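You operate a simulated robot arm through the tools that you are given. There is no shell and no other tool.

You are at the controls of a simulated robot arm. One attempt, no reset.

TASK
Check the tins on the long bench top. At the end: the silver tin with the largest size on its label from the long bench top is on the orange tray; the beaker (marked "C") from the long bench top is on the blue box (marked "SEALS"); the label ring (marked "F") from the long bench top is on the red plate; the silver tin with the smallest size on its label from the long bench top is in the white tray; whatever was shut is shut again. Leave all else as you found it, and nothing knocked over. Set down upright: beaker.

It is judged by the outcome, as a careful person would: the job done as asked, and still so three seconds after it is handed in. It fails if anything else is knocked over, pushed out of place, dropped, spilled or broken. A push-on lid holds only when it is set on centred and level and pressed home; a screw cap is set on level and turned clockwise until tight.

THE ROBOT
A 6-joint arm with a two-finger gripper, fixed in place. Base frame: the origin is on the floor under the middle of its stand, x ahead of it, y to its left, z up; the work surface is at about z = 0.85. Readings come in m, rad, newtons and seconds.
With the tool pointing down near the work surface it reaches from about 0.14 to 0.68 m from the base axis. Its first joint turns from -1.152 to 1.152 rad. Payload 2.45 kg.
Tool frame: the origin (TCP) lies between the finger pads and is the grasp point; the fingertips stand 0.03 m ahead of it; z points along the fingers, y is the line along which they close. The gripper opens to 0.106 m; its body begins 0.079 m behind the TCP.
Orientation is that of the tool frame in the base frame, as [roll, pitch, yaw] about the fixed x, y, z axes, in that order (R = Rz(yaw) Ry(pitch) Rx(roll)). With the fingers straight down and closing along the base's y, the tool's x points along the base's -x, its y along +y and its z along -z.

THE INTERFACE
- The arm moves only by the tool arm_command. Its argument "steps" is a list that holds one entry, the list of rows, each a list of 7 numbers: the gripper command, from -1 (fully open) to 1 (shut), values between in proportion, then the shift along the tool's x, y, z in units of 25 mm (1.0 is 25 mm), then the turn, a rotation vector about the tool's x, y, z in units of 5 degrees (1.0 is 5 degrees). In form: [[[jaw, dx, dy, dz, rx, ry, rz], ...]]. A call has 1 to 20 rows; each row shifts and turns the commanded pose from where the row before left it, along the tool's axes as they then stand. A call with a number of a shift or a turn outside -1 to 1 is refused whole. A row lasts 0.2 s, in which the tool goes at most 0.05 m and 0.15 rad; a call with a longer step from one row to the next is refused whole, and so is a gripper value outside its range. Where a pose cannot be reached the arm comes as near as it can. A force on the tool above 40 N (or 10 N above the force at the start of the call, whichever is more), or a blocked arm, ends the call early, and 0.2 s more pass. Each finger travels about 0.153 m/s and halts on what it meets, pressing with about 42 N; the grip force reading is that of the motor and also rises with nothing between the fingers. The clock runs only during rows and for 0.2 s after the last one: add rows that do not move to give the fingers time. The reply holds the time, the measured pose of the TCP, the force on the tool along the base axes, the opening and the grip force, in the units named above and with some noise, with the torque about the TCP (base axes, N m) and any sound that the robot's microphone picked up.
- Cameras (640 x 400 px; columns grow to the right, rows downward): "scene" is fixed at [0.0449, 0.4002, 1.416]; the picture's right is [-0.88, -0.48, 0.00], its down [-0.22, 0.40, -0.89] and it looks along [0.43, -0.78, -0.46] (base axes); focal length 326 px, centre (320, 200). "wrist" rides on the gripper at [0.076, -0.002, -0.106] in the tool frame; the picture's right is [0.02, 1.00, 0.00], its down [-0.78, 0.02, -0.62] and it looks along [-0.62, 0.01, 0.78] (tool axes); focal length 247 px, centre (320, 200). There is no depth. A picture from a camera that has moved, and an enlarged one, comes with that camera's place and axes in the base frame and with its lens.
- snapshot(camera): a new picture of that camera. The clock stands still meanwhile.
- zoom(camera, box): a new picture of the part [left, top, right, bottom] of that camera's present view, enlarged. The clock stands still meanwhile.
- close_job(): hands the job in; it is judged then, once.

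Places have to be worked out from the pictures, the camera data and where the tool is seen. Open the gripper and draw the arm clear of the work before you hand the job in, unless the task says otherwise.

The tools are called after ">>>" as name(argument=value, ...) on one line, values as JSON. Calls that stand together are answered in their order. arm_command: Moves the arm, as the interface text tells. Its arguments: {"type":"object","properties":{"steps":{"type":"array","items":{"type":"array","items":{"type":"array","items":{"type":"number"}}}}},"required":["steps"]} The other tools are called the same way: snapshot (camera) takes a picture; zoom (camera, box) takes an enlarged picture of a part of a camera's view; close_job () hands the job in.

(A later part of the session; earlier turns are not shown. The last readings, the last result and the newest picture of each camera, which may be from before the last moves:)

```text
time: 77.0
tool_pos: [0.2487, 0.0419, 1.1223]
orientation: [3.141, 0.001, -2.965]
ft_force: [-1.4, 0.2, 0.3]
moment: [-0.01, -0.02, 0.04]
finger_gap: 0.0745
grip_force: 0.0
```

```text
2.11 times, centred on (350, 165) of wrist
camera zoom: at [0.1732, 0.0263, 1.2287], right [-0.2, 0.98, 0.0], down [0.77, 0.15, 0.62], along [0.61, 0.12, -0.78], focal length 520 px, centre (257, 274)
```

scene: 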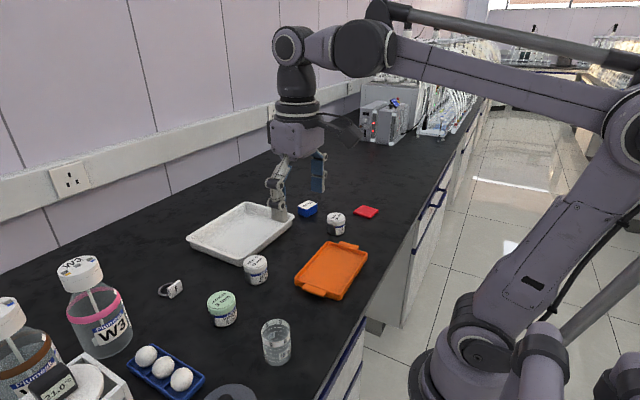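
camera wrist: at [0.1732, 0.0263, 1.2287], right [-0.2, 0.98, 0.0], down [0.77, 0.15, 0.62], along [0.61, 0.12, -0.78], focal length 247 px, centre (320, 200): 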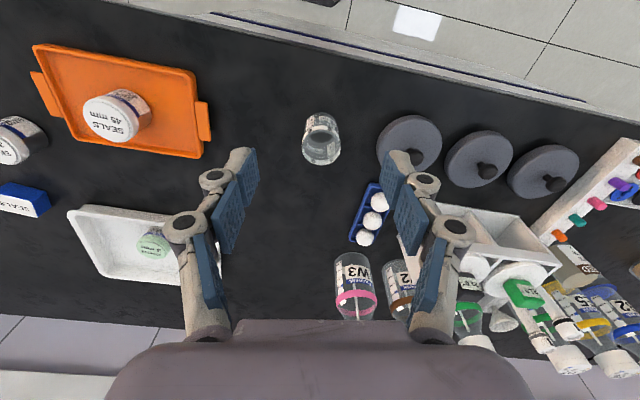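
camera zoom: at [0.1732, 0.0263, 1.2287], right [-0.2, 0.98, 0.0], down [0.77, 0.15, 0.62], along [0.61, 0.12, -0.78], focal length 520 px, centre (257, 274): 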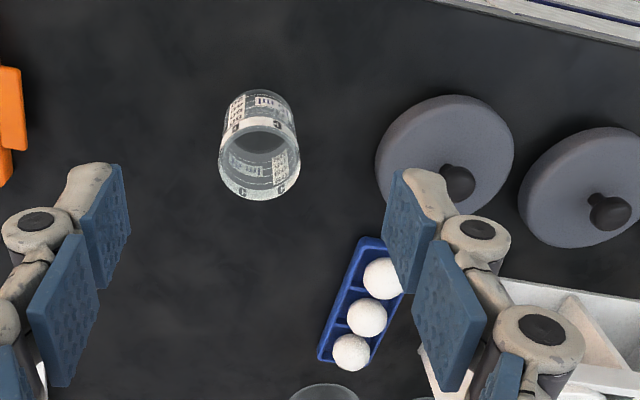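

Beaker centre ≈ (0.325, 0.0565), rim z≈0.917, diameter ≈53 mm. I tilt the tool outward 25° here, well above it, then move over the beaker.

>>> arm_command(steps=[[[-0.4, 0, 0, 0, 0, -1, 0], [-0.4, 0, 0, 0, 0, -1, 0], [-0.4, 0, 0, 0, 0, -1, 0], [-0.4, 0, 0, 0, 0, -1, 0], [-0.4, 0, 0, 0, 0, -1, 0], [-0.4, -0.7, 0.04, 0.33, 0, 0, 0], [-0.4, -0.7, 0, 0.33, 0, 0, 0], [-0.4, -0.7, 0, 0.33, 0, 0, 0], [-0.4, -0.71, 0, 0.323, 0, 0, 0], [-0.4, 0, 0, 0, 0, 0, 0]]])

>>> snapshot(camera="wrist")

>>> snapshot(camera="scene")

```text
time: 79.2
tool_pos: [0.3258, 0.0554, 1.1228]
orientation: [-3.141, 0.437, -2.964]
ft_force: [0.4, -0.4, 0.6]
moment: [0.03, 0.01, 0.0]
finger_gap: 0.0742
grip_force: 0.0
```

```text
taken
camera wrist: at [0.2131, 0.0333, 1.1866], right [-0.19, 0.98, -0.01], down [0.44, 0.1, 0.89], along [0.88, 0.17, -0.45], focal length 247 px, centre (320, 200)
```

wrist: 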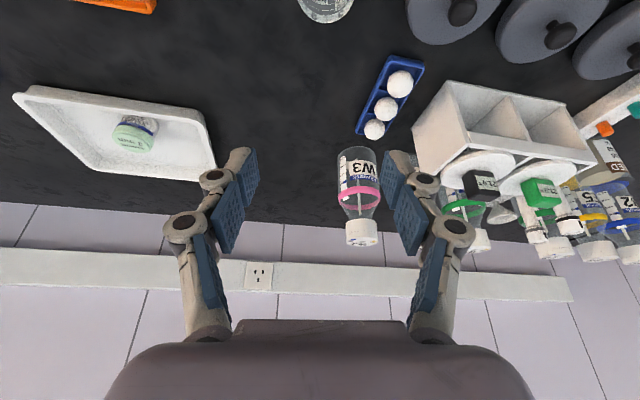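

```text
taken
```

scene: 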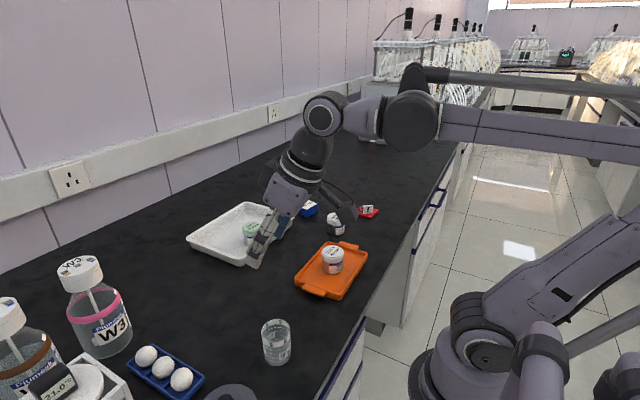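

The tilted pose is fine. Before handling the beaker I do an empty dry run to the box with this same tilt to verify reach: first turn about the vertical to the box's azimuth.

>>> arm_command(steps=[[[-0.4, 0, 0, 0, 0.38, 0, 0.816], [-0.4, 0, 0, 0, 0.38, 0, 0.816], [-0.4, 0, 0, 0, 0.38, 0, 0.816], [-0.4, 0, 0, 0, 0.38, 0, 0.816], [-0.4, 0, 0, 0, 0.38, 0, 0.816], [-0.4, 0, 0, 0, 0.38, 0, 0.816], [-0.4, 0, 0, 0, 0.38, 0, 0.816], [-0.4, 0, 0, 0, 0.38, 0, 0.816], [-0.4, 0, 0, 0, 0.38, 0, 0.816], [-0.4, 0, 0, 0, 0.38, 0, 0.816], [-0.4, 0, 0, 0, 0.38, 0, 0.816], [-0.4, 0, 0, 0, 0, 0, 0]]])

>>> arm_command(steps=[[[-0.4, -0.81, -0.5, 0.65, 0, 0, 0], [-0.4, -0.81, -0.5, 0.65, 0, 0, 0], [-0.4, -0.81, -0.5, 0.65, 0, 0, 0], [-0.4, -0.81, -0.5, 0.65, 0, 0, 0], [-0.4, -0.81, -0.5, 0.65, 0, 0, 0], [-0.4, -0.81, -0.5, 0.65, 0, 0, 0], [-0.4, -0.81, -0.5, 0.65, 0, 0, 0], [-0.4, -0.81, -0.5, 0.65, 0, 0, 0], [-0.4, -0.81, -0.5, 0.65, 0, 0, 0], [-0.4, -0.81, -0.5, 0.65, 0, 0, 0], [-0.4, -0.81, -0.5, 0.65, 0, 0, 0], [-0.4, -0.81, -0.5, 0.65, 0, 0, 0], [-0.4, -0.81, -0.5, 0.65, 0, 0, 0], [-0.4, -0.81, -0.5, 0.65, 0, 0, 0], [-0.4, -0.81, -0.5, 0.65, 0, 0, 0], [-0.4, -0.81, -0.5, 0.65, 0, 0, 0], [-0.4, -0.81, -0.5, 0.65, 0, 0, 0], [-0.4, -0.81, -0.5, 0.65, 0, 0, 0], [-0.4, 0, 0, 0, 0, 0, 0]]])

>>> snapshot(camera="wrist")

>>> snapshot(camera="scene")

```text
time: 81.8
tool_pos: [0.3252, 0.0565, 1.1225]
orientation: [-3.141, 0.437, 2.452]
ft_force: [0.1, -0.5, 0.0]
moment: [0.01, -0.02, -0.02]
finger_gap: 0.0743
grip_force: 0.1
```

```text
time: 85.8
tool_pos: [0.533, -0.4061, 1.0139]
orientation: [3.139, 0.435, 2.455]
ft_force: [-0.2, 0.9, 0.7]
moment: [0.01, 0.03, 0.01]
finger_gap: 0.0742
grip_force: 0.0
```

```text
taken
camera wrist: at [0.4429, -0.3363, 1.0764], right [0.62, 0.79, -0.01], down [0.36, -0.27, 0.89], along [0.7, -0.56, -0.45], focal length 247 px, centre (320, 200)
```

wrist: 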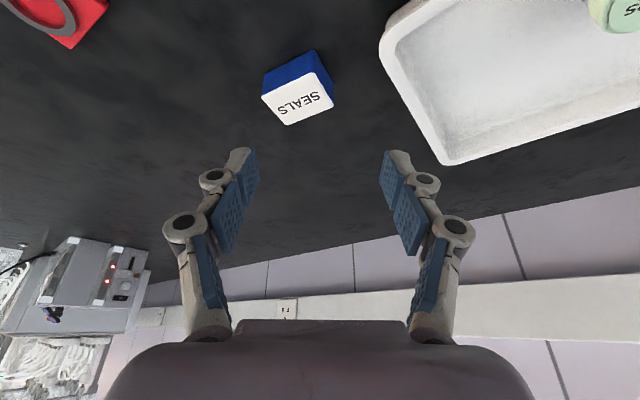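

```text
taken
```

scene: 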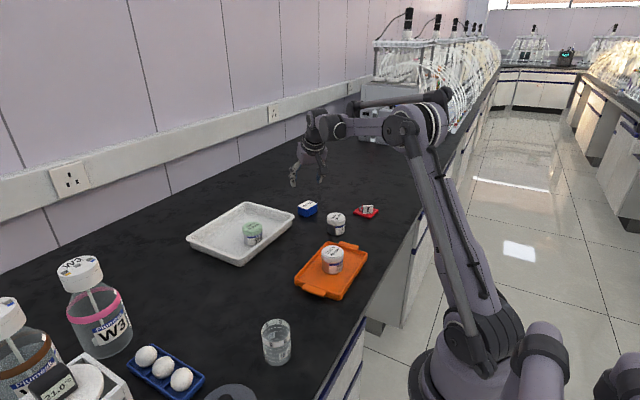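

The tilted arm is at r=0.67 without complaint. I zoom on the box for a second measurement, then continue the dry run to directly above the box at z≈0.97.

>>> zoom(camera="wrist", box=[240, 30, 360, 140])

>>> arm_command(steps=[[[-0.4, -0.488, -0.317, 0.873, 0, 0, 0], [-0.4, -0.488, -0.317, 0.873, 0, 0, 0], [-0.4, -0.488, -0.317, 0.873, 0, 0, 0], [-0.4, 0, 0, 0, 0, 0, 0]]])

>>> snapshot(camera="wrist")

>>> zoom(camera="scene", box=[270, 150, 370, 240])

```text
3.64 times, centred on (300, 85) of wrist
camera zoom: at [0.4429, -0.3363, 1.0764], right [0.62, 0.79, -0.01], down [0.36, -0.27, 0.89], along [0.7, -0.56, -0.45], focal length 898 px, centre (393, 618)
```

zoom: 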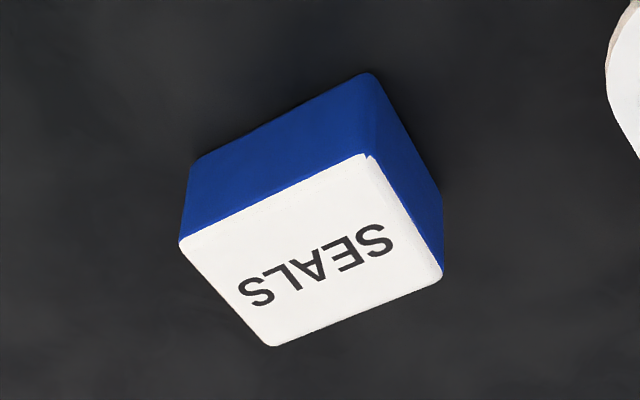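

```text
time: 86.8
tool_pos: [0.562, -0.4608, 0.9692]
orientation: [3.142, 0.437, 2.454]
ft_force: [-0.2, -0.6, 0.5]
moment: [0.03, 0.02, 0.02]
finger_gap: 0.0744
grip_force: 0.1
```

```text
taken
camera wrist: at [0.4733, -0.3916, 1.0331], right [0.62, 0.78, -0.01], down [0.36, -0.27, 0.89], along [0.7, -0.56, -0.45], focal length 247 px, centre (320, 200)
```

wrist: 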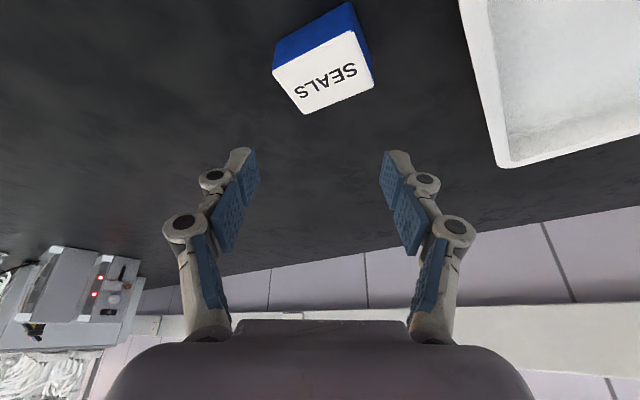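

```text
4.44 times, centred on (320, 195) of scene
camera zoom: at [0.0449, 0.4002, 1.416], right [-0.88, -0.48, 0.0], down [-0.22, 0.4, -0.89], along [0.43, -0.78, -0.46], focal length 1448 px, centre (320, 222)
```

zoom: 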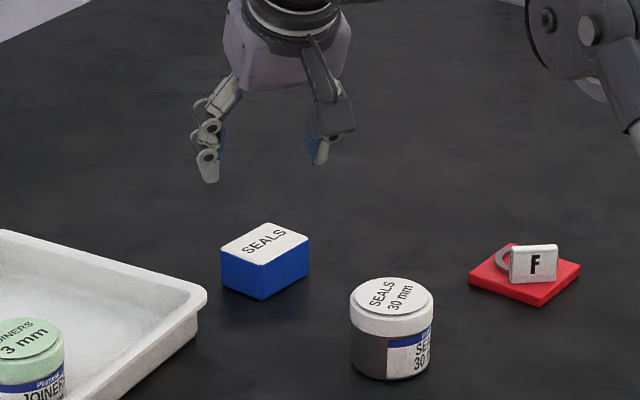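

Reach is confirmed at r=0.727 with the tilt, and the box centre measures (0.5646, −0.4632) again. Now I return above the beaker with the same tilt.

>>> arm_command(steps=[[[-0.4, 0.798, 0.5, -0.709, 0, 0, 0], [-0.4, 0.798, 0.5, -0.709, 0, 0, 0], [-0.4, 0.798, 0.5, -0.709, 0, 0, 0], [-0.4, 0.798, 0.5, -0.709, 0, 0, 0], [-0.4, 0.798, 0.5, -0.709, 0, 0, 0], [-0.4, 0.798, 0.5, -0.709, 0, 0, 0], [-0.4, 0.798, 0.5, -0.709, 0, 0, 0], [-0.4, 0.798, 0.5, -0.709, 0, 0, 0], [-0.4, 0.798, 0.5, -0.709, 0, 0, 0], [-0.4, 0.798, 0.5, -0.709, 0, 0, 0], [-0.4, 0.798, 0.5, -0.709, 0, 0, 0], [-0.4, 0.798, 0.5, -0.709, 0, 0, 0], [-0.4, 0.798, 0.5, -0.709, 0, 0, 0], [-0.4, 0.798, 0.5, -0.709, 0, 0, 0], [-0.4, 0.798, 0.5, -0.709, 0, 0, 0], [-0.4, 0.798, 0.5, -0.709, 0, 0, 0], [-0.4, 0.798, 0.5, -0.709, 0, 0, 0], [-0.4, 0.798, 0.5, -0.709, 0, 0, 0], [-0.4, 0.798, 0.5, -0.709, 0, 0, 0], [-0.4, 0.798, 0.5, -0.709, 0, 0, 0]]])

>>> arm_command(steps=[[[-0.4, 0, 0, 0, -0.38, 0, -0.816], [-0.4, 0, 0, 0, -0.38, 0, -0.816], [-0.4, 0, 0, 0, -0.38, 0, -0.816], [-0.4, 0, 0, 0, -0.38, 0, -0.816], [-0.4, 0, 0, 0, -0.38, 0, -0.816], [-0.4, 0, 0, 0, -0.38, 0, -0.816], [-0.4, 0, 0, 0, -0.38, 0, -0.816], [-0.4, 0, 0, 0, -0.38, 0, -0.816], [-0.4, 0, 0, 0, -0.38, 0, -0.816], [-0.4, 0, 0, 0, -0.38, 0, -0.816], [-0.4, 0, 0, 0, -0.38, 0, -0.816], [-0.4, 0, 0, 0, 0, 0, 0]]])

>>> snapshot(camera="scene")

```text
time: 91.0
tool_pos: [0.3262, 0.055, 1.1208]
orientation: [3.141, 0.436, 2.454]
ft_force: [-0.5, -0.3, 0.5]
moment: [0.0, 0.0, 0.0]
finger_gap: 0.0743
grip_force: 0.0
```

```text
time: 93.6
tool_pos: [0.3278, 0.0564, 1.1213]
orientation: [3.14, 0.438, -2.965]
ft_force: [1.2, -0.3, 0.7]
moment: [0.01, -0.03, 0.02]
finger_gap: 0.0742
grip_force: 0.0
```

```text
taken
```

scene: 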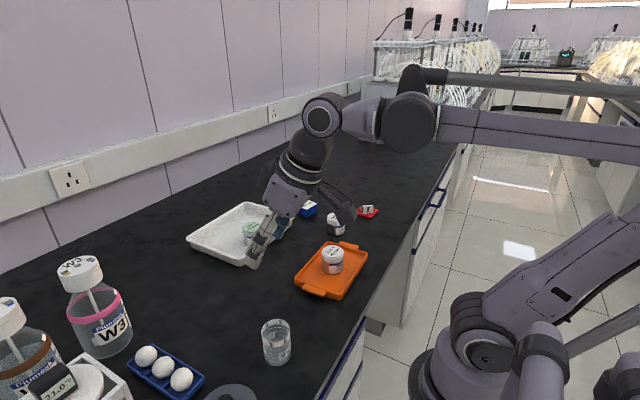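

In position above the beaker again. I descend to z≈0.965 (fingertips still above the rim) and check alignment.

>>> arm_command(steps=[[[-0.4, 0.5, 0, 0.9, 0, 0, 0], [-0.4, 0.45, 0, 0.94, 0, 0, 0], [-0.4, 0.45, 0, 0.94, 0, 0, 0], [-0.4, 0.45, 0, 0.94, 0, 0, 0], [-0.4, 0.44, 0, 0.94, 0, 0, 0], [-0.4, 0.44, 0, 0.94, 0, 0, 0], [-0.4, 0, 0, 0, 0, 0, 0]]])

>>> snapshot(camera="wrist")

>>> zoom(camera="scene", box=[220, 250, 360, 380])

```text
time: 95.2
tool_pos: [0.3255, 0.0542, 0.9658]
orientation: [-3.139, 0.438, -2.965]
ft_force: [-0.3, 0.1, -0.3]
moment: [0.02, 0.02, -0.01]
finger_gap: 0.0742
grip_force: 0.0
```

```text
taken
camera wrist: at [0.213, 0.031, 1.0291], right [-0.19, 0.98, -0.01], down [0.44, 0.1, 0.89], along [0.88, 0.17, -0.45], focal length 247 px, centre (320, 200)
```

wrist: 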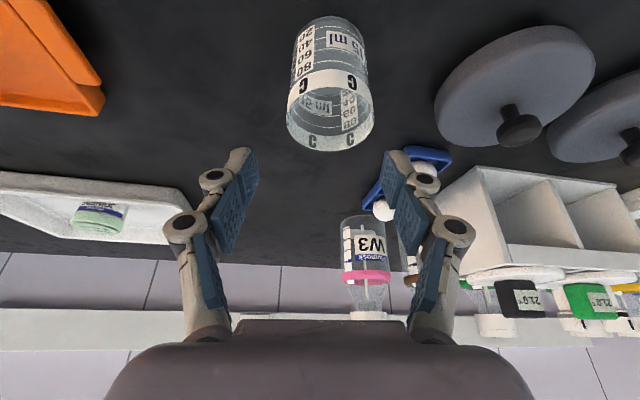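

```text
3.08 times, centred on (290, 315) of scene
camera zoom: at [0.0449, 0.4002, 1.416], right [-0.88, -0.48, 0.0], down [-0.22, 0.4, -0.89], along [0.43, -0.78, -0.46], focal length 1003 px, centre (412, -154)
```

zoom: 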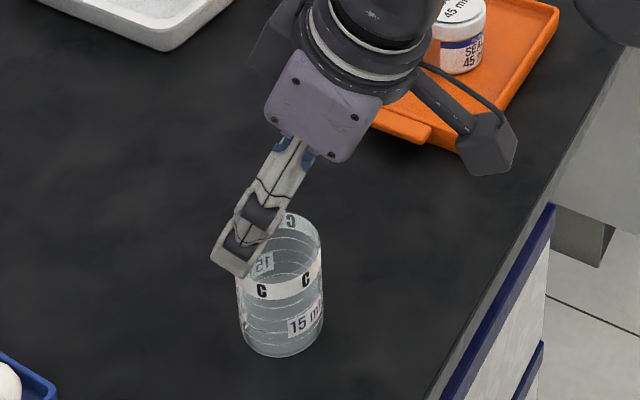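

I zoom on the beaker from here to check the lateral alignment.

>>> zoom(camera="wrist", box=[270, 5, 390, 165])

```text
2.50 times, centred on (330, 85) of wrist
camera zoom: at [0.213, 0.031, 1.0291], right [-0.19, 0.98, -0.01], down [0.44, 0.1, 0.89], along [0.88, 0.17, -0.45], focal length 617 px, centre (295, 488)
```

zoom: 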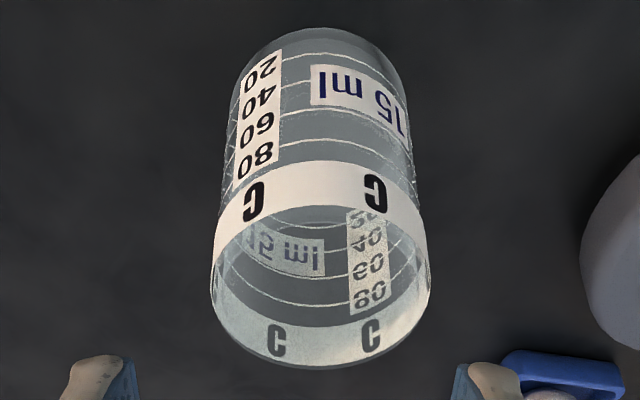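

The beaker is about 3.5 mm to the tool's +y side. I correct that, descend straight down to z≈0.892 and close the jaws on it.

>>> arm_command(steps=[[[-0.4, 0.1, 0.14, 0.2, 0, 0, 0], [-0.4, 0.312, 0, 0.666, 0, 0, 0], [-0.4, 0.312, 0, 0.666, 0, 0, 0], [-0.4, 0.312, 0, 0.666, 0, 0, 0], [-0.4, 0.211, 0, 0.464, 0, 0, 0], [-0.4, 0, 0, 0, 0, 0, 0]]])

>>> snapshot(camera="wrist")

>>> zoom(camera="scene", box=[220, 270, 360, 390])

```text
time: 96.6
tool_pos: [0.325, 0.0574, 0.8904]
orientation: [-3.141, 0.436, -2.966]
ft_force: [0.6, 0.4, -0.6]
moment: [0.0, -0.05, -0.03]
finger_gap: 0.0738
grip_force: 0.1
```

```text
taken
camera wrist: at [0.212, 0.0341, 0.9539], right [-0.19, 0.98, -0.01], down [0.44, 0.1, 0.89], along [0.88, 0.17, -0.45], focal length 247 px, centre (320, 200)
```

wrist: 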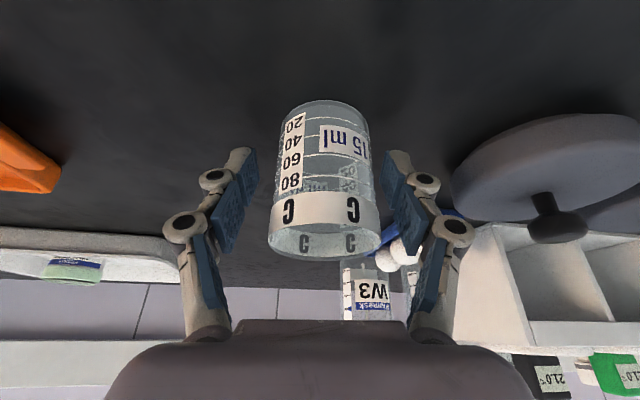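

```text
3.33 times, centred on (290, 330) of scene
camera zoom: at [0.0449, 0.4002, 1.416], right [-0.88, -0.48, 0.0], down [-0.22, 0.4, -0.89], along [0.43, -0.78, -0.46], focal length 1086 px, centre (420, -233)
```

zoom: 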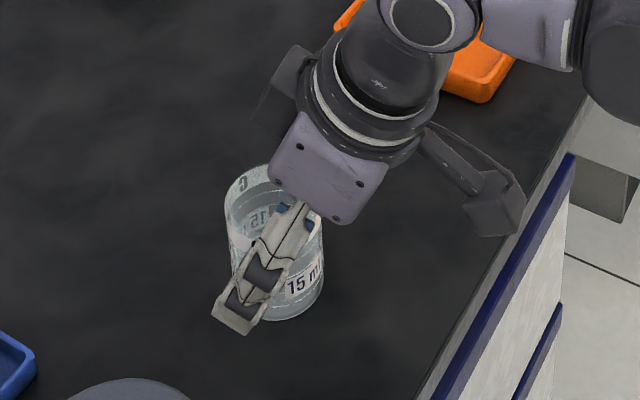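

The beaker is centred between the fingers. I close gradually.

>>> arm_command(steps=[[[-0.15, 0, 0, 0, 0, 0, 0], [0, 0, 0, 0, 0, 0, 0], [0.1, 0, 0, 0, 0, 0, 0], [0.3, 0, 0, 0, 0, 0, 0], [0.3, 0, 0, 0, 0, 0, 0], [0.3, 0, 0, 0, 0, 0, 0]]])

>>> snapshot(camera="wrist")

```text
time: 98.0
tool_pos: [0.3248, 0.0569, 0.8892]
orientation: [3.141, 0.437, -2.964]
ft_force: [-1.5, 0.1, 6.1]
moment: [-0.02, 0.05, -0.02]
finger_gap: 0.0471
grip_force: 41.8
```

```text
taken
camera wrist: at [0.2121, 0.0341, 0.9541], right [-0.19, 0.98, -0.01], down [0.44, 0.1, 0.89], along [0.88, 0.17, -0.45], focal length 247 px, centre (320, 200)
```

wrist: 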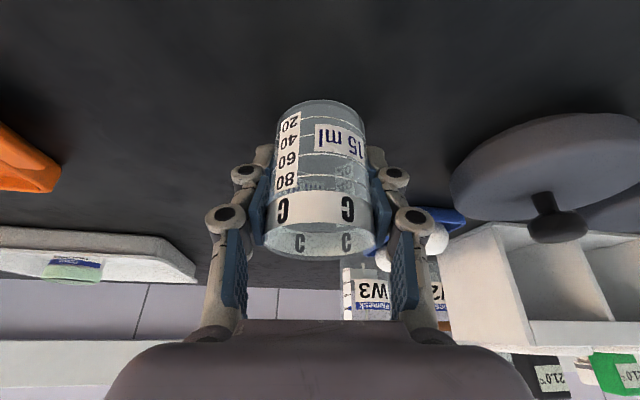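

Gripped with 42 N at 0.047 m. I lift straight up slowly and check that the beaker stays upright.

>>> arm_command(steps=[[[0.3, -0.08, 0, -0.18, 0, 0, 0], [0.3, -0.17, 0, -0.36, 0, 0, 0], [0.3, -0.25, 0, -0.54, 0, 0, 0], [0.3, -0.34, 0, -0.725, 0, 0, 0], [0.3, -0.34, 0, -0.725, 0, 0, 0], [0.3, -0.34, 0, -0.725, 0, 0, 0], [0.3, -0.34, 0, -0.725, 0, 0, 0], [0.3, -0.17, 0, -0.36, 0, 0, 0], [0.3, 0, 0, 0, 0, 0, 0]]])

>>> snapshot(camera="wrist")

>>> zoom(camera="scene", box=[200, 200, 360, 350])

```text
time: 100.0
tool_pos: [0.3231, 0.0597, 1.012]
orientation: [-3.141, 0.436, -2.966]
ft_force: [-0.8, 0.2, 0.1]
moment: [0.01, 0.01, 0.02]
finger_gap: 0.047
grip_force: 42.3
```

```text
taken
camera wrist: at [0.2123, 0.036, 1.0751], right [-0.19, 0.98, -0.01], down [0.44, 0.1, 0.89], along [0.88, 0.17, -0.45], focal length 247 px, centre (320, 200)
```

wrist: 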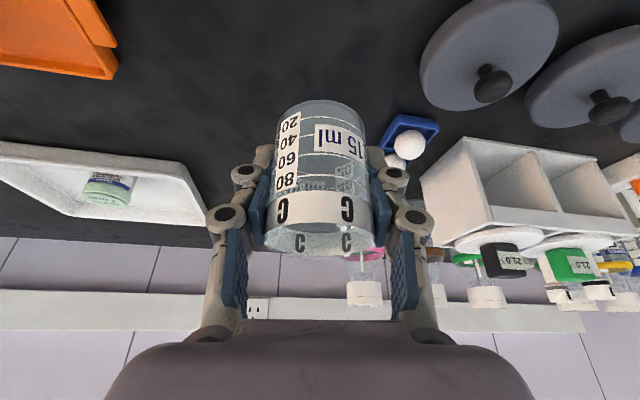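

```text
2.67 times, centred on (280, 275) of scene
camera zoom: at [0.0449, 0.4002, 1.416], right [-0.88, -0.48, 0.0], down [-0.22, 0.4, -0.89], along [0.43, -0.78, -0.46], focal length 869 px, centre (427, 0)
```

zoom: 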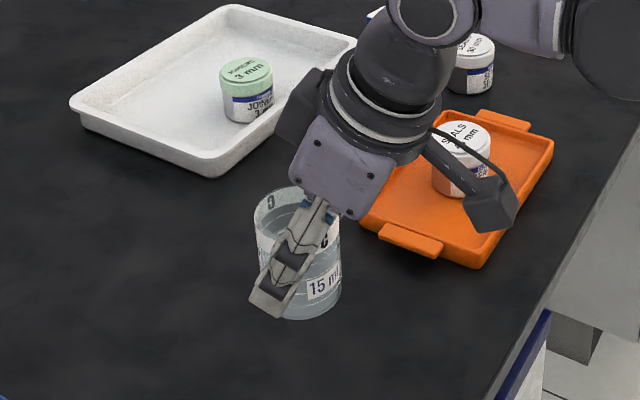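

The beaker hangs upright, its pose in the gripper unchanged. I turn about the vertical to the box's azimuth (the beaker spins about its own axis).

>>> arm_command(steps=[[[0.3, 0, 0, 0, 0.15, 0, 0.32], [0.3, 0, 0, 0, 0.3, 0, 0.64], [0.3, 0, 0, 0, 0.38, 0, 0.816], [0.3, 0, 0, 0, 0.38, 0, 0.816], [0.3, 0, 0, 0, 0.38, 0, 0.816], [0.3, 0, 0, 0, 0.38, 0, 0.816], [0.3, 0, 0, 0, 0.38, 0, 0.816], [0.3, 0, 0, 0, 0.38, 0, 0.816], [0.3, 0, 0, 0, 0.38, 0, 0.816], [0.3, 0, 0, 0, 0.38, 0, 0.816], [0.3, 0, 0, 0, 0.38, 0, 0.816], [0.3, 0, 0, 0, 0.31, 0, 0.672], [0.3, 0, 0, 0, 0, 0, 0]]])

>>> snapshot(camera="wrist")

```text
time: 102.8
tool_pos: [0.3256, 0.0595, 1.0121]
orientation: [-3.141, 0.434, 2.453]
ft_force: [0.3, 0.8, -1.3]
moment: [-0.01, -0.01, 0.0]
finger_gap: 0.0471
grip_force: 41.7
```

```text
taken
camera wrist: at [0.2347, 0.1289, 1.0749], right [0.62, 0.78, -0.01], down [0.36, -0.27, 0.89], along [0.7, -0.56, -0.45], focal length 247 px, centre (320, 200)
```

wrist: 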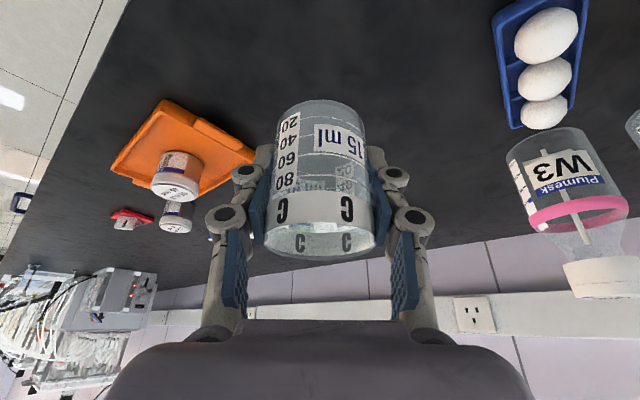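

All steady. I carry the beaker toward the box at a gentle speed, first two-thirds of the way.

>>> arm_command(steps=[[[0.3, -0.2, -0.107, 0.097, 0, 0, 0], [0.3, -0.4, -0.214, 0.194, 0, 0, 0], [0.3, -0.66, -0.357, 0.324, 0, 0, 0], [0.3, -0.66, -0.357, 0.324, 0, 0, 0], [0.3, -0.66, -0.357, 0.324, 0, 0, 0], [0.3, -0.66, -0.357, 0.324, 0, 0, 0], [0.3, -0.66, -0.357, 0.324, 0, 0, 0], [0.3, -0.66, -0.357, 0.324, 0, 0, 0], [0.3, -0.66, -0.357, 0.324, 0, 0, 0], [0.3, -0.66, -0.357, 0.324, 0, 0, 0], [0.3, -0.66, -0.357, 0.324, 0, 0, 0], [0.3, -0.66, -0.357, 0.324, 0, 0, 0], [0.3, -0.66, -0.357, 0.324, 0, 0, 0], [0.3, -0.66, -0.357, 0.324, 0, 0, 0], [0.3, -0.66, -0.357, 0.324, 0, 0, 0], [0.3, -0.66, -0.357, 0.324, 0, 0, 0], [0.3, -0.66, -0.357, 0.324, 0, 0, 0], [0.3, -0.66, -0.357, 0.324, 0, 0, 0], [0.3, -0.4, -0.214, 0.194, 0, 0, 0], [0.3, -0.2, -0.107, 0.097, 0, 0, 0]]])

>>> snapshot(camera="scene")

>>> snapshot(camera="wrist")

```text
time: 107.0
tool_pos: [0.4764, -0.2709, 1.0038]
orientation: [3.139, 0.437, 2.455]
ft_force: [0.0, -0.7, -0.1]
moment: [0.0, -0.05, 0.03]
finger_gap: 0.0468
grip_force: 42.3
```

```text
taken
```

scene: 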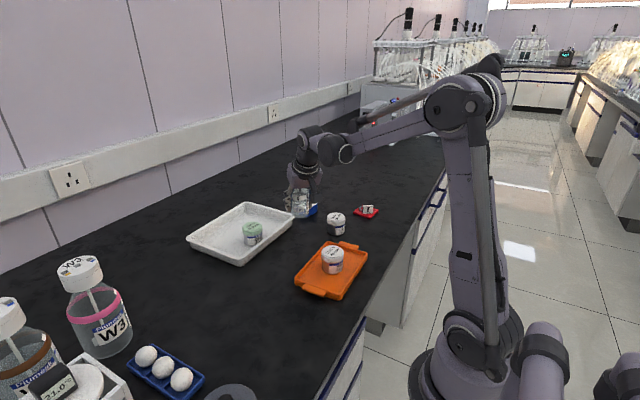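

```text
taken
camera wrist: at [0.3867, -0.2019, 1.0676], right [0.62, 0.78, -0.01], down [0.36, -0.27, 0.89], along [0.7, -0.56, -0.45], focal length 247 px, centre (320, 200)
```

wrist: 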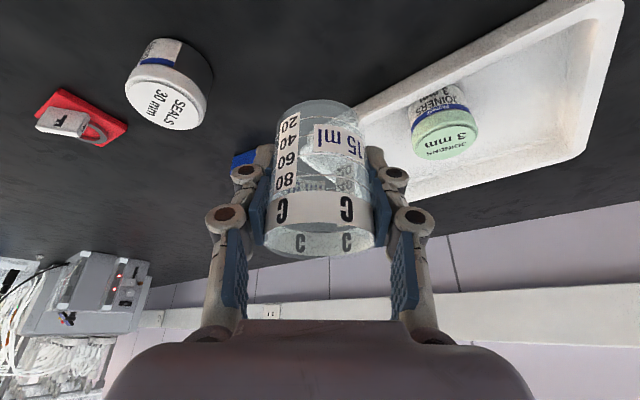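

Holding steady. I continue to directly above the box, with the beaker's base about 6 cm above it.

>>> arm_command(steps=[[[0.3, -0.198, -0.111, 0.117, 0, 0, 0], [0.3, -0.396, -0.221, 0.234, 0, 0, 0], [0.3, -0.66, -0.369, 0.39, 0, 0, 0], [0.3, -0.66, -0.369, 0.39, 0, 0, 0], [0.3, -0.66, -0.369, 0.39, 0, 0, 0], [0.3, -0.66, -0.369, 0.39, 0, 0, 0], [0.3, -0.66, -0.369, 0.39, 0, 0, 0], [0.3, -0.66, -0.369, 0.39, 0, 0, 0], [0.3, -0.66, -0.369, 0.39, 0, 0, 0], [0.3, -0.66, -0.369, 0.39, 0, 0, 0], [0.3, -0.422, -0.236, 0.25, 0, 0, 0], [0.3, -0.264, -0.148, 0.156, 0, 0, 0], [0.3, 0, 0, 0, 0, 0, 0]]])

>>> snapshot(camera="wrist")

>>> zoom(camera="scene", box=[260, 140, 380, 240])

```text
time: 109.8
tool_pos: [0.5654, -0.4621, 0.9866]
orientation: [3.14, 0.436, 2.454]
ft_force: [0.7, 0.4, -1.4]
moment: [-0.03, 0.04, 0.0]
finger_gap: 0.0471
grip_force: 41.6
```

```text
taken
camera wrist: at [0.4759, -0.3923, 1.0497], right [0.62, 0.78, -0.01], down [0.36, -0.27, 0.89], along [0.7, -0.56, -0.45], focal length 247 px, centre (320, 200)
```

wrist: 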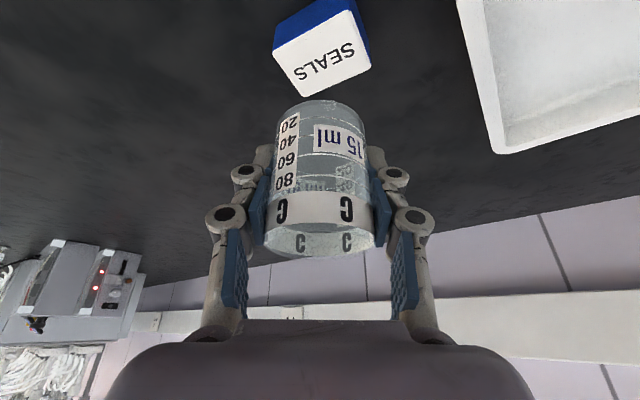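

```text
4.00 times, centred on (320, 190) of scene
camera zoom: at [0.0449, 0.4002, 1.416], right [-0.88, -0.48, 0.0], down [-0.22, 0.4, -0.89], along [0.43, -0.78, -0.46], focal length 1304 px, centre (320, 240)
```

zoom: 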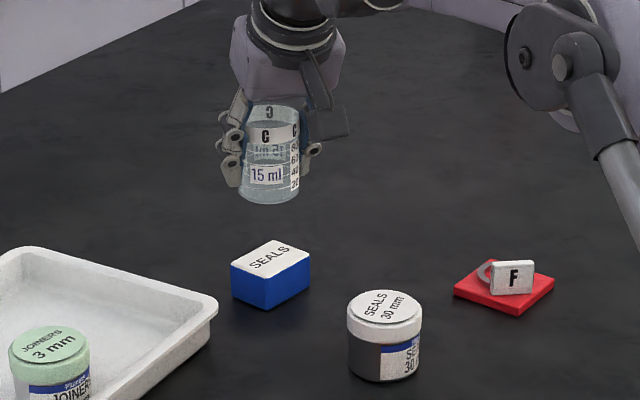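

Aligned: the beaker axis is over the box centre within ~1 mm. I lower to about 1.3 cm above the box top, and check.

>>> arm_command(steps=[[[0.3, 0.15, 0, 0.32, 0, 0, 0], [0.3, 0.2, 0, 0.43, 0, 0, 0], [0.3, 0.2, 0, 0.43, 0, 0, 0], [0.3, 0.18, 0, 0.38, 0, 0, 0], [0.3, 0.15, 0, 0.325, 0, 0, 0], [0.3, 0, 0, 0, 0, 0, 0]]])

>>> snapshot(camera="wrist")

>>> zoom(camera="scene", box=[275, 160, 345, 225])

```text
time: 111.2
tool_pos: [0.5653, -0.4618, 0.9336]
orientation: [3.14, 0.436, 2.455]
ft_force: [-0.8, 0.6, -0.6]
moment: [0.0, -0.03, 0.01]
finger_gap: 0.0471
grip_force: 42.0
```

```text
taken
camera wrist: at [0.4758, -0.3935, 0.9972], right [0.62, 0.78, -0.01], down [0.36, -0.27, 0.89], along [0.7, -0.56, -0.45], focal length 247 px, centre (320, 200)
```

wrist: 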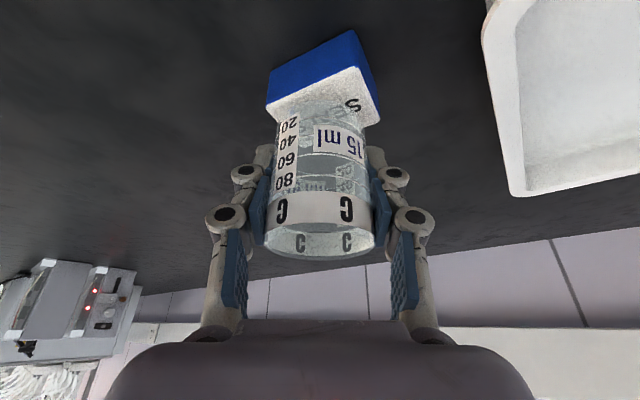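

```text
6.15 times, centred on (310, 192) of scene
camera zoom: at [0.0449, 0.4002, 1.416], right [-0.88, -0.48, 0.0], down [-0.22, 0.4, -0.89], along [0.43, -0.78, -0.46], focal length 2006 px, centre (382, 246)
```

zoom: 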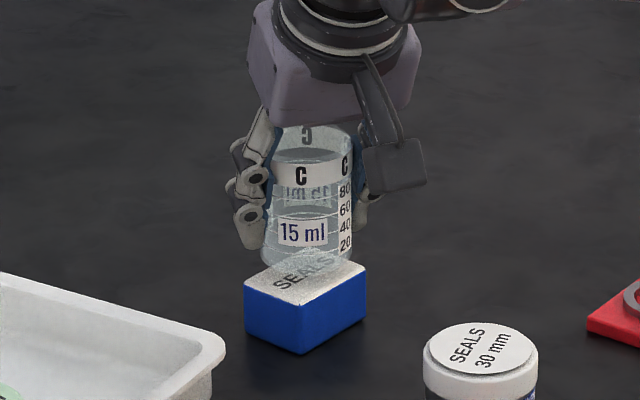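

The beaker is centred on the box. I lower 8 mm more in small steps.

>>> arm_command(steps=[[[0.3, 0.05, 0, 0.109, 0, 0, 0], [0.3, 0.05, 0, 0.109, 0, 0, 0], [0.3, 0.035, 0, 0.072, 0, 0, 0], [0.3, 0, 0, 0, 0, 0, 0]]])

>>> zoom(camera="scene", box=[275, 165, 345, 225])

```text
time: 112.2
tool_pos: [0.5651, -0.4629, 0.9251]
orientation: [3.138, 0.438, 2.453]
ft_force: [0.7, -0.3, 1.5]
moment: [-0.01, 0.0, 0.02]
finger_gap: 0.047
grip_force: 42.0
```

```text
6.67 times, centred on (310, 195) of scene
camera zoom: at [0.0449, 0.4002, 1.416], right [-0.88, -0.48, 0.0], down [-0.22, 0.4, -0.89], along [0.43, -0.78, -0.46], focal length 2173 px, centre (387, 233)
```

zoom: 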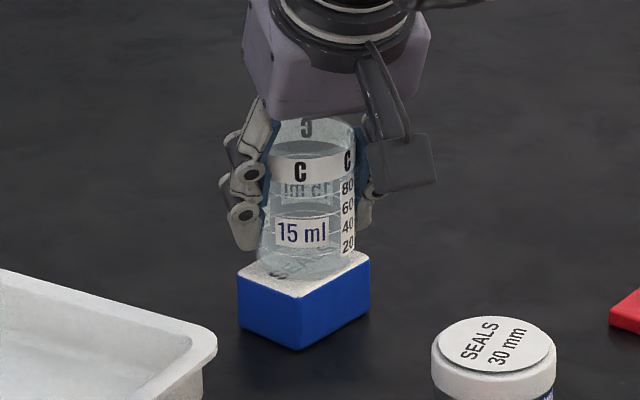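

Very close now. I feel for contact with ~1 mm steps.

>>> arm_command(steps=[[[0.3, 0.021, 0, 0.045, 0, 0, 0], [0.3, 0.021, 0, 0.045, 0, 0, 0], [0.3, 0, 0, 0, 0, 0, 0]]])

```text
time: 113.0
tool_pos: [0.5647, -0.4624, 0.9255]
orientation: [3.141, 0.442, 2.454]
ft_force: [0.1, -2.8, 32.8]
moment: [-0.1, 0.01, -0.01]
finger_gap: 0.0472
grip_force: 41.8
```

Contact (33 N): the beaker stands on the box. I relieve about 1 mm, then open the jaws gradually.

>>> arm_command(steps=[[[0.3, -0.015, 0, -0.033, 0, 0, 0], [0.3, 0, 0, 0, 0, 0, 0]]])

```text
time: 113.6
tool_pos: [0.565, -0.4623, 0.9244]
orientation: [-3.141, 0.44, 2.453]
ft_force: [-1.4, -2.7, 32.9]
moment: [-0.11, 0.06, 0.0]
finger_gap: 0.0466
grip_force: 42.3
```

Still 33 N, so the command is somewhat deeper; I back off another millimetre or so.

>>> arm_command(steps=[[[0.3, -0.012, 0, -0.027, 0, 0, 0], [0.3, 0, 0, 0, 0, 0, 0]]])

```text
time: 114.2
tool_pos: [0.5652, -0.4616, 0.9239]
orientation: [-3.141, 0.438, 2.454]
ft_force: [-1.3, -2.2, 24.9]
moment: [-0.2, 0.05, 0.01]
finger_gap: 0.0468
grip_force: 41.6
```

>>> arm_command(steps=[[[0.3, -0.015, 0, -0.033, 0, 0, 0], [0.3, 0, 0, 0, 0, 0, 0]]])

>>> zoom(camera="scene", box=[275, 165, 345, 225])

>>> snapshot(camera="wrist")

```text
time: 114.8
tool_pos: [0.5659, -0.462, 0.9252]
orientation: [3.139, 0.437, 2.454]
ft_force: [0.7, -2.9, 9.7]
moment: [-0.22, -0.08, 0.0]
finger_gap: 0.047
grip_force: 42.1
```

```text
6.67 times, centred on (310, 195) of scene
camera zoom: at [0.0447, 0.4003, 1.416], right [-0.88, -0.48, 0.0], down [-0.22, 0.4, -0.89], along [0.43, -0.78, -0.46], focal length 2173 px, centre (387, 233)
```

zoom: 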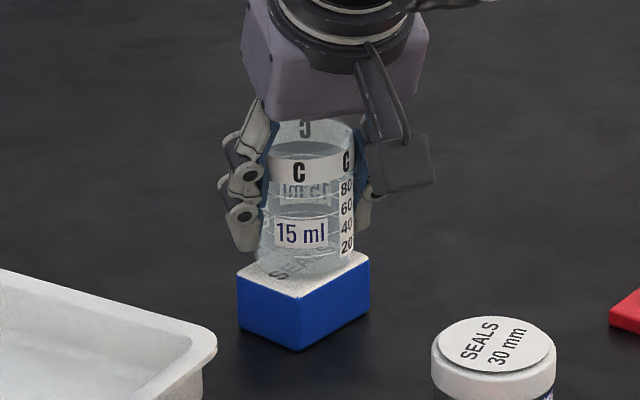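

```text
taken
camera wrist: at [0.4757, -0.3929, 0.989], right [0.62, 0.79, -0.01], down [0.36, -0.27, 0.89], along [0.7, -0.56, -0.45], focal length 247 px, centre (320, 200)
```

wrist: 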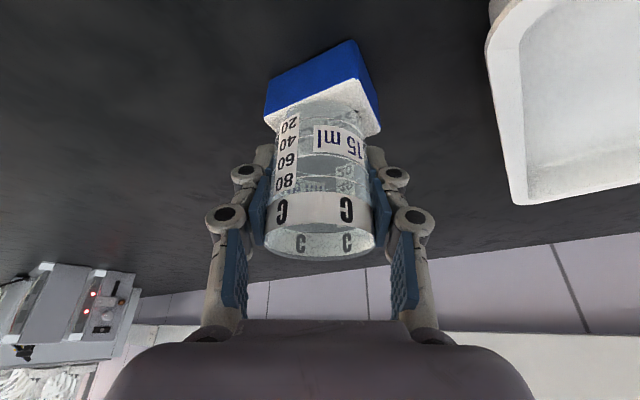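

Now about 10 N. I zoom in to check the beaker's footprint on the box before release.

>>> zoom(camera="wrist", box=[240, 30, 400, 160])

>>> zoom(camera="scene", box=[290, 180, 325, 220])

```text
3.08 times, centred on (320, 95) of wrist
camera zoom: at [0.4757, -0.3929, 0.989], right [0.62, 0.79, -0.01], down [0.36, -0.27, 0.89], along [0.7, -0.56, -0.45], focal length 760 px, centre (320, 523)
```

zoom: 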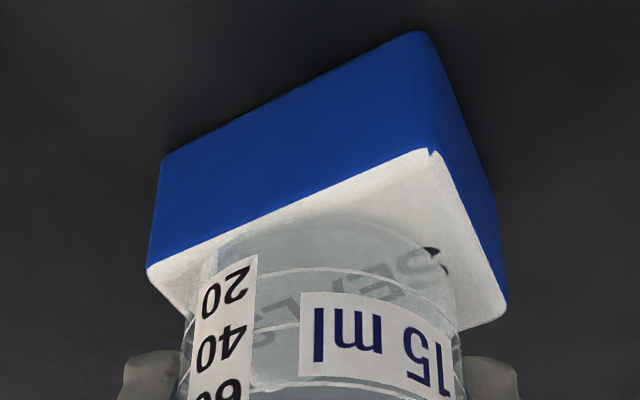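

```text
10.00 times, centred on (308, 200) of scene
camera zoom: at [0.0447, 0.4003, 1.416], right [-0.88, -0.48, 0.0], down [-0.22, 0.4, -0.89], along [0.43, -0.78, -0.46], focal length 3259 px, centre (445, 200)
```

zoom: 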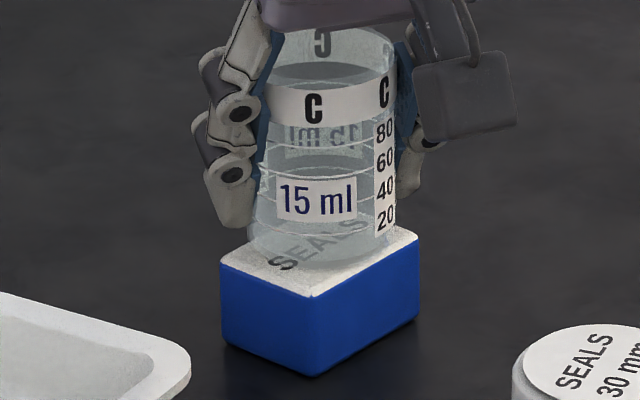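

The beaker's footprint is within about 5 mm of the box centre, with its centre of mass well inside the top. I open the jaws gradually and pause.

>>> arm_command(steps=[[[0.2, 0, 0, 0, 0, 0, 0], [0.12, 0, 0, 0, 0, 0, 0], [0.05, 0, 0, 0, 0, 0, 0], [-0.03, 0, 0, 0, 0, 0, 0], [-0.1, 0, 0, 0, 0, 0, 0], [-0.2, 0, 0, 0, 0, 0, 0], [-0.3, 0, 0, 0, 0, 0, 0], [-0.3, 0, 0, 0, 0, 0, 0]]])

>>> snapshot(camera="wrist")

>>> zoom(camera="scene", box=[275, 165, 345, 225])

```text
time: 116.6
tool_pos: [0.5655, -0.4633, 0.9256]
orientation: [3.141, 0.436, 2.454]
ft_force: [-0.3, 0.3, -0.5]
moment: [-0.03, 0.03, -0.01]
finger_gap: 0.0688
grip_force: 0.0
```

```text
taken
camera wrist: at [0.4758, -0.3931, 0.9894], right [0.62, 0.79, -0.01], down [0.36, -0.27, 0.89], along [0.7, -0.56, -0.45], focal length 247 px, centre (320, 200)
```

wrist: 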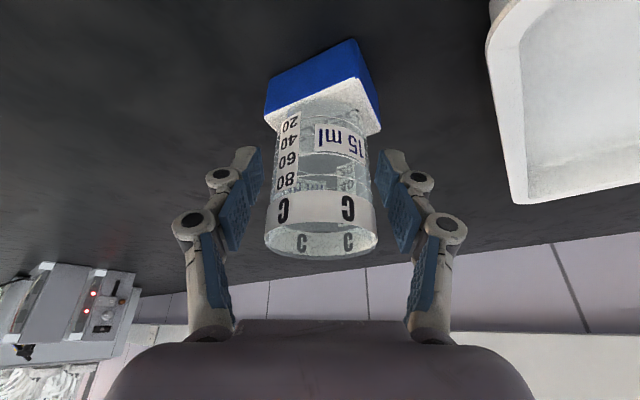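

```text
6.67 times, centred on (310, 195) of scene
camera zoom: at [0.0449, 0.4002, 1.416], right [-0.88, -0.48, 0.0], down [-0.22, 0.4, -0.89], along [0.43, -0.78, -0.46], focal length 2173 px, centre (387, 233)
```

zoom: 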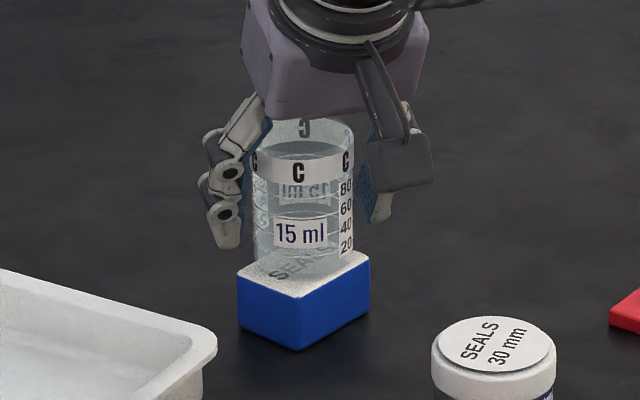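

The beaker stands free and upright on the box. I retreat straight up slowly, with the fingers clear on both sides.

>>> arm_command(steps=[[[-0.3, -0.1, 0, -0.22, 0, 0, 0], [-0.3, -0.17, 0, -0.36, 0, 0, 0], [-0.3, -0.25, 0, -0.54, 0, 0, 0], [-0.3, -0.34, 0, -0.725, 0, 0, 0], [-0.3, -0.34, 0, -0.725, 0, 0, 0], [-0.3, -0.34, 0, -0.725, 0, 0, 0], [-0.3, 0, 0, 0, 0, 0, 0]]])

>>> snapshot(camera="wrist")

>>> zoom(camera="scene", box=[270, 140, 350, 225])

```text
time: 118.2
tool_pos: [0.5651, -0.4624, 1.0192]
orientation: [3.14, 0.438, 2.454]
ft_force: [0.4, 0.2, 0.4]
moment: [0.0, -0.02, 0.0]
finger_gap: 0.0688
grip_force: 0.1
```

```text
taken
camera wrist: at [0.4752, -0.3927, 1.0817], right [0.62, 0.78, -0.01], down [0.36, -0.27, 0.89], along [0.7, -0.56, -0.45], focal length 247 px, centre (320, 200)
```

wrist: 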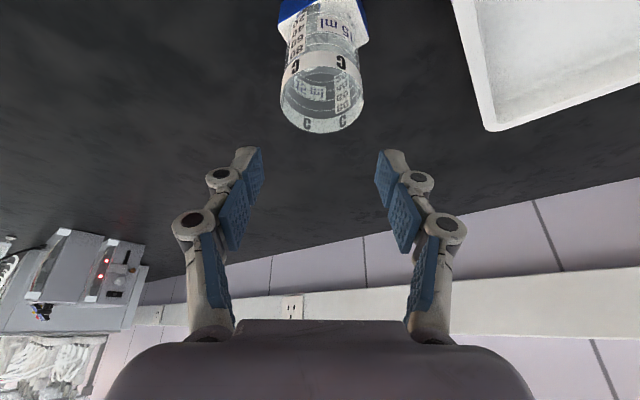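

```text
4.71 times, centred on (310, 182) of scene
camera zoom: at [0.0449, 0.4002, 1.416], right [-0.88, -0.48, 0.0], down [-0.22, 0.4, -0.89], along [0.43, -0.78, -0.46], focal length 1534 px, centre (367, 282)
```

zoom: 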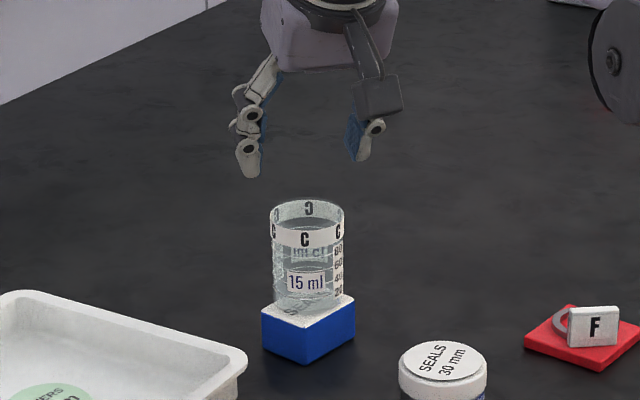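

The beaker stands upright on the box. I draw the arm clear, inward and up, straighten the tool and open the gripper fully.

>>> arm_command(steps=[[[-0.3, 0.47, 0, -0.88, 0, 0, 0], [-0.3, 0.47, 0, -0.88, 0, 0, 0], [-0.3, 0.47, 0, -0.88, 0, 0, 0], [-0.3, 0.47, 0, -0.88, 0, 0, 0], [-0.3, 0.47, 0, -0.88, 0, 0, 0], [-0.3, 0.47, 0, -0.88, 0, 0, 0], [-0.3, 0.47, 0, -0.88, 0, 0, 0], [-0.3, 0.47, 0, -0.88, 0, 0, 0], [-0.3, 0.47, 0, -0.88, 0, 0, 0], [-0.3, 0.47, 0, -0.88, 0, 0, 0], [-0.6, 0, 0, 0, 0, 1, 0], [-1, 0, 0, 0, 0, 1, 0], [-1, 0, 0, 0, 0, 1, 0], [-1, 0, 0, 0, 0, 1, 0], [-1, 0, 0, 0, 0, 1, 0], [-1, 0, 0, 0, 0, 0, 0], [-1, 0, 0, 0, 0, 0, 0]]])

>>> snapshot(camera="wrist")

>>> snapshot(camera="scene")

>>> zoom(camera="scene", box=[180, 170, 400, 310])

```text
time: 121.8
tool_pos: [0.4105, -0.3346, 1.1664]
orientation: [3.141, 0.0, 2.454]
ft_force: [0.5, -0.6, -0.8]
moment: [-0.01, -0.03, -0.01]
finger_gap: 0.1061
grip_force: 0.0
```

```text
taken
camera wrist: at [0.35, -0.2892, 1.2725], right [0.62, 0.79, 0.0], down [0.62, -0.48, 0.62], along [0.49, -0.38, -0.78], focal length 247 px, centre (320, 200)
```

wrist: 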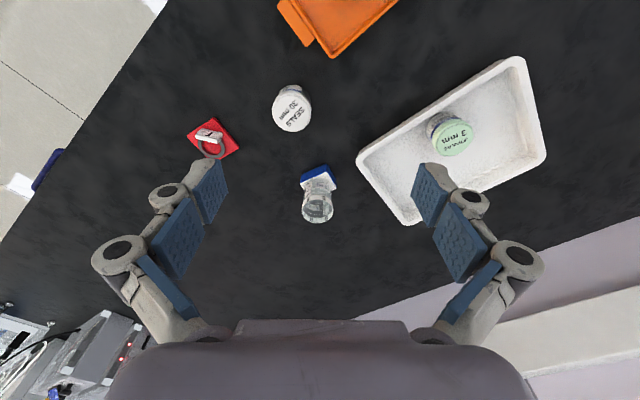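

```text
taken
```

scene: 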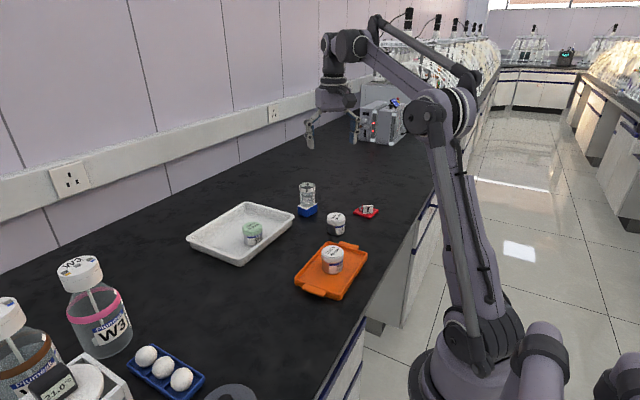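

```text
2.86 times, centred on (290, 240) of scene
camera zoom: at [0.0449, 0.4002, 1.416], right [-0.88, -0.48, 0.0], down [-0.22, 0.4, -0.89], along [0.43, -0.78, -0.46], focal length 931 px, centre (406, 86)
```

zoom: 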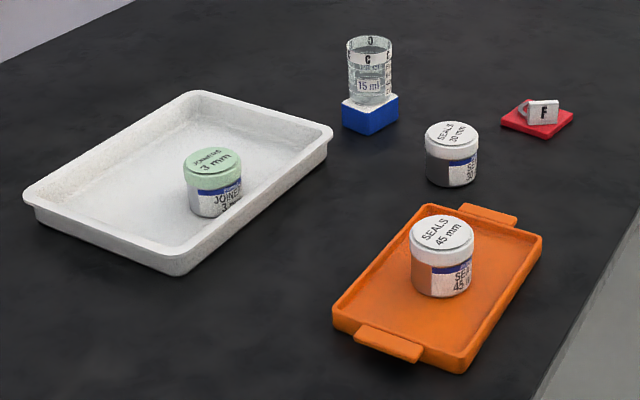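

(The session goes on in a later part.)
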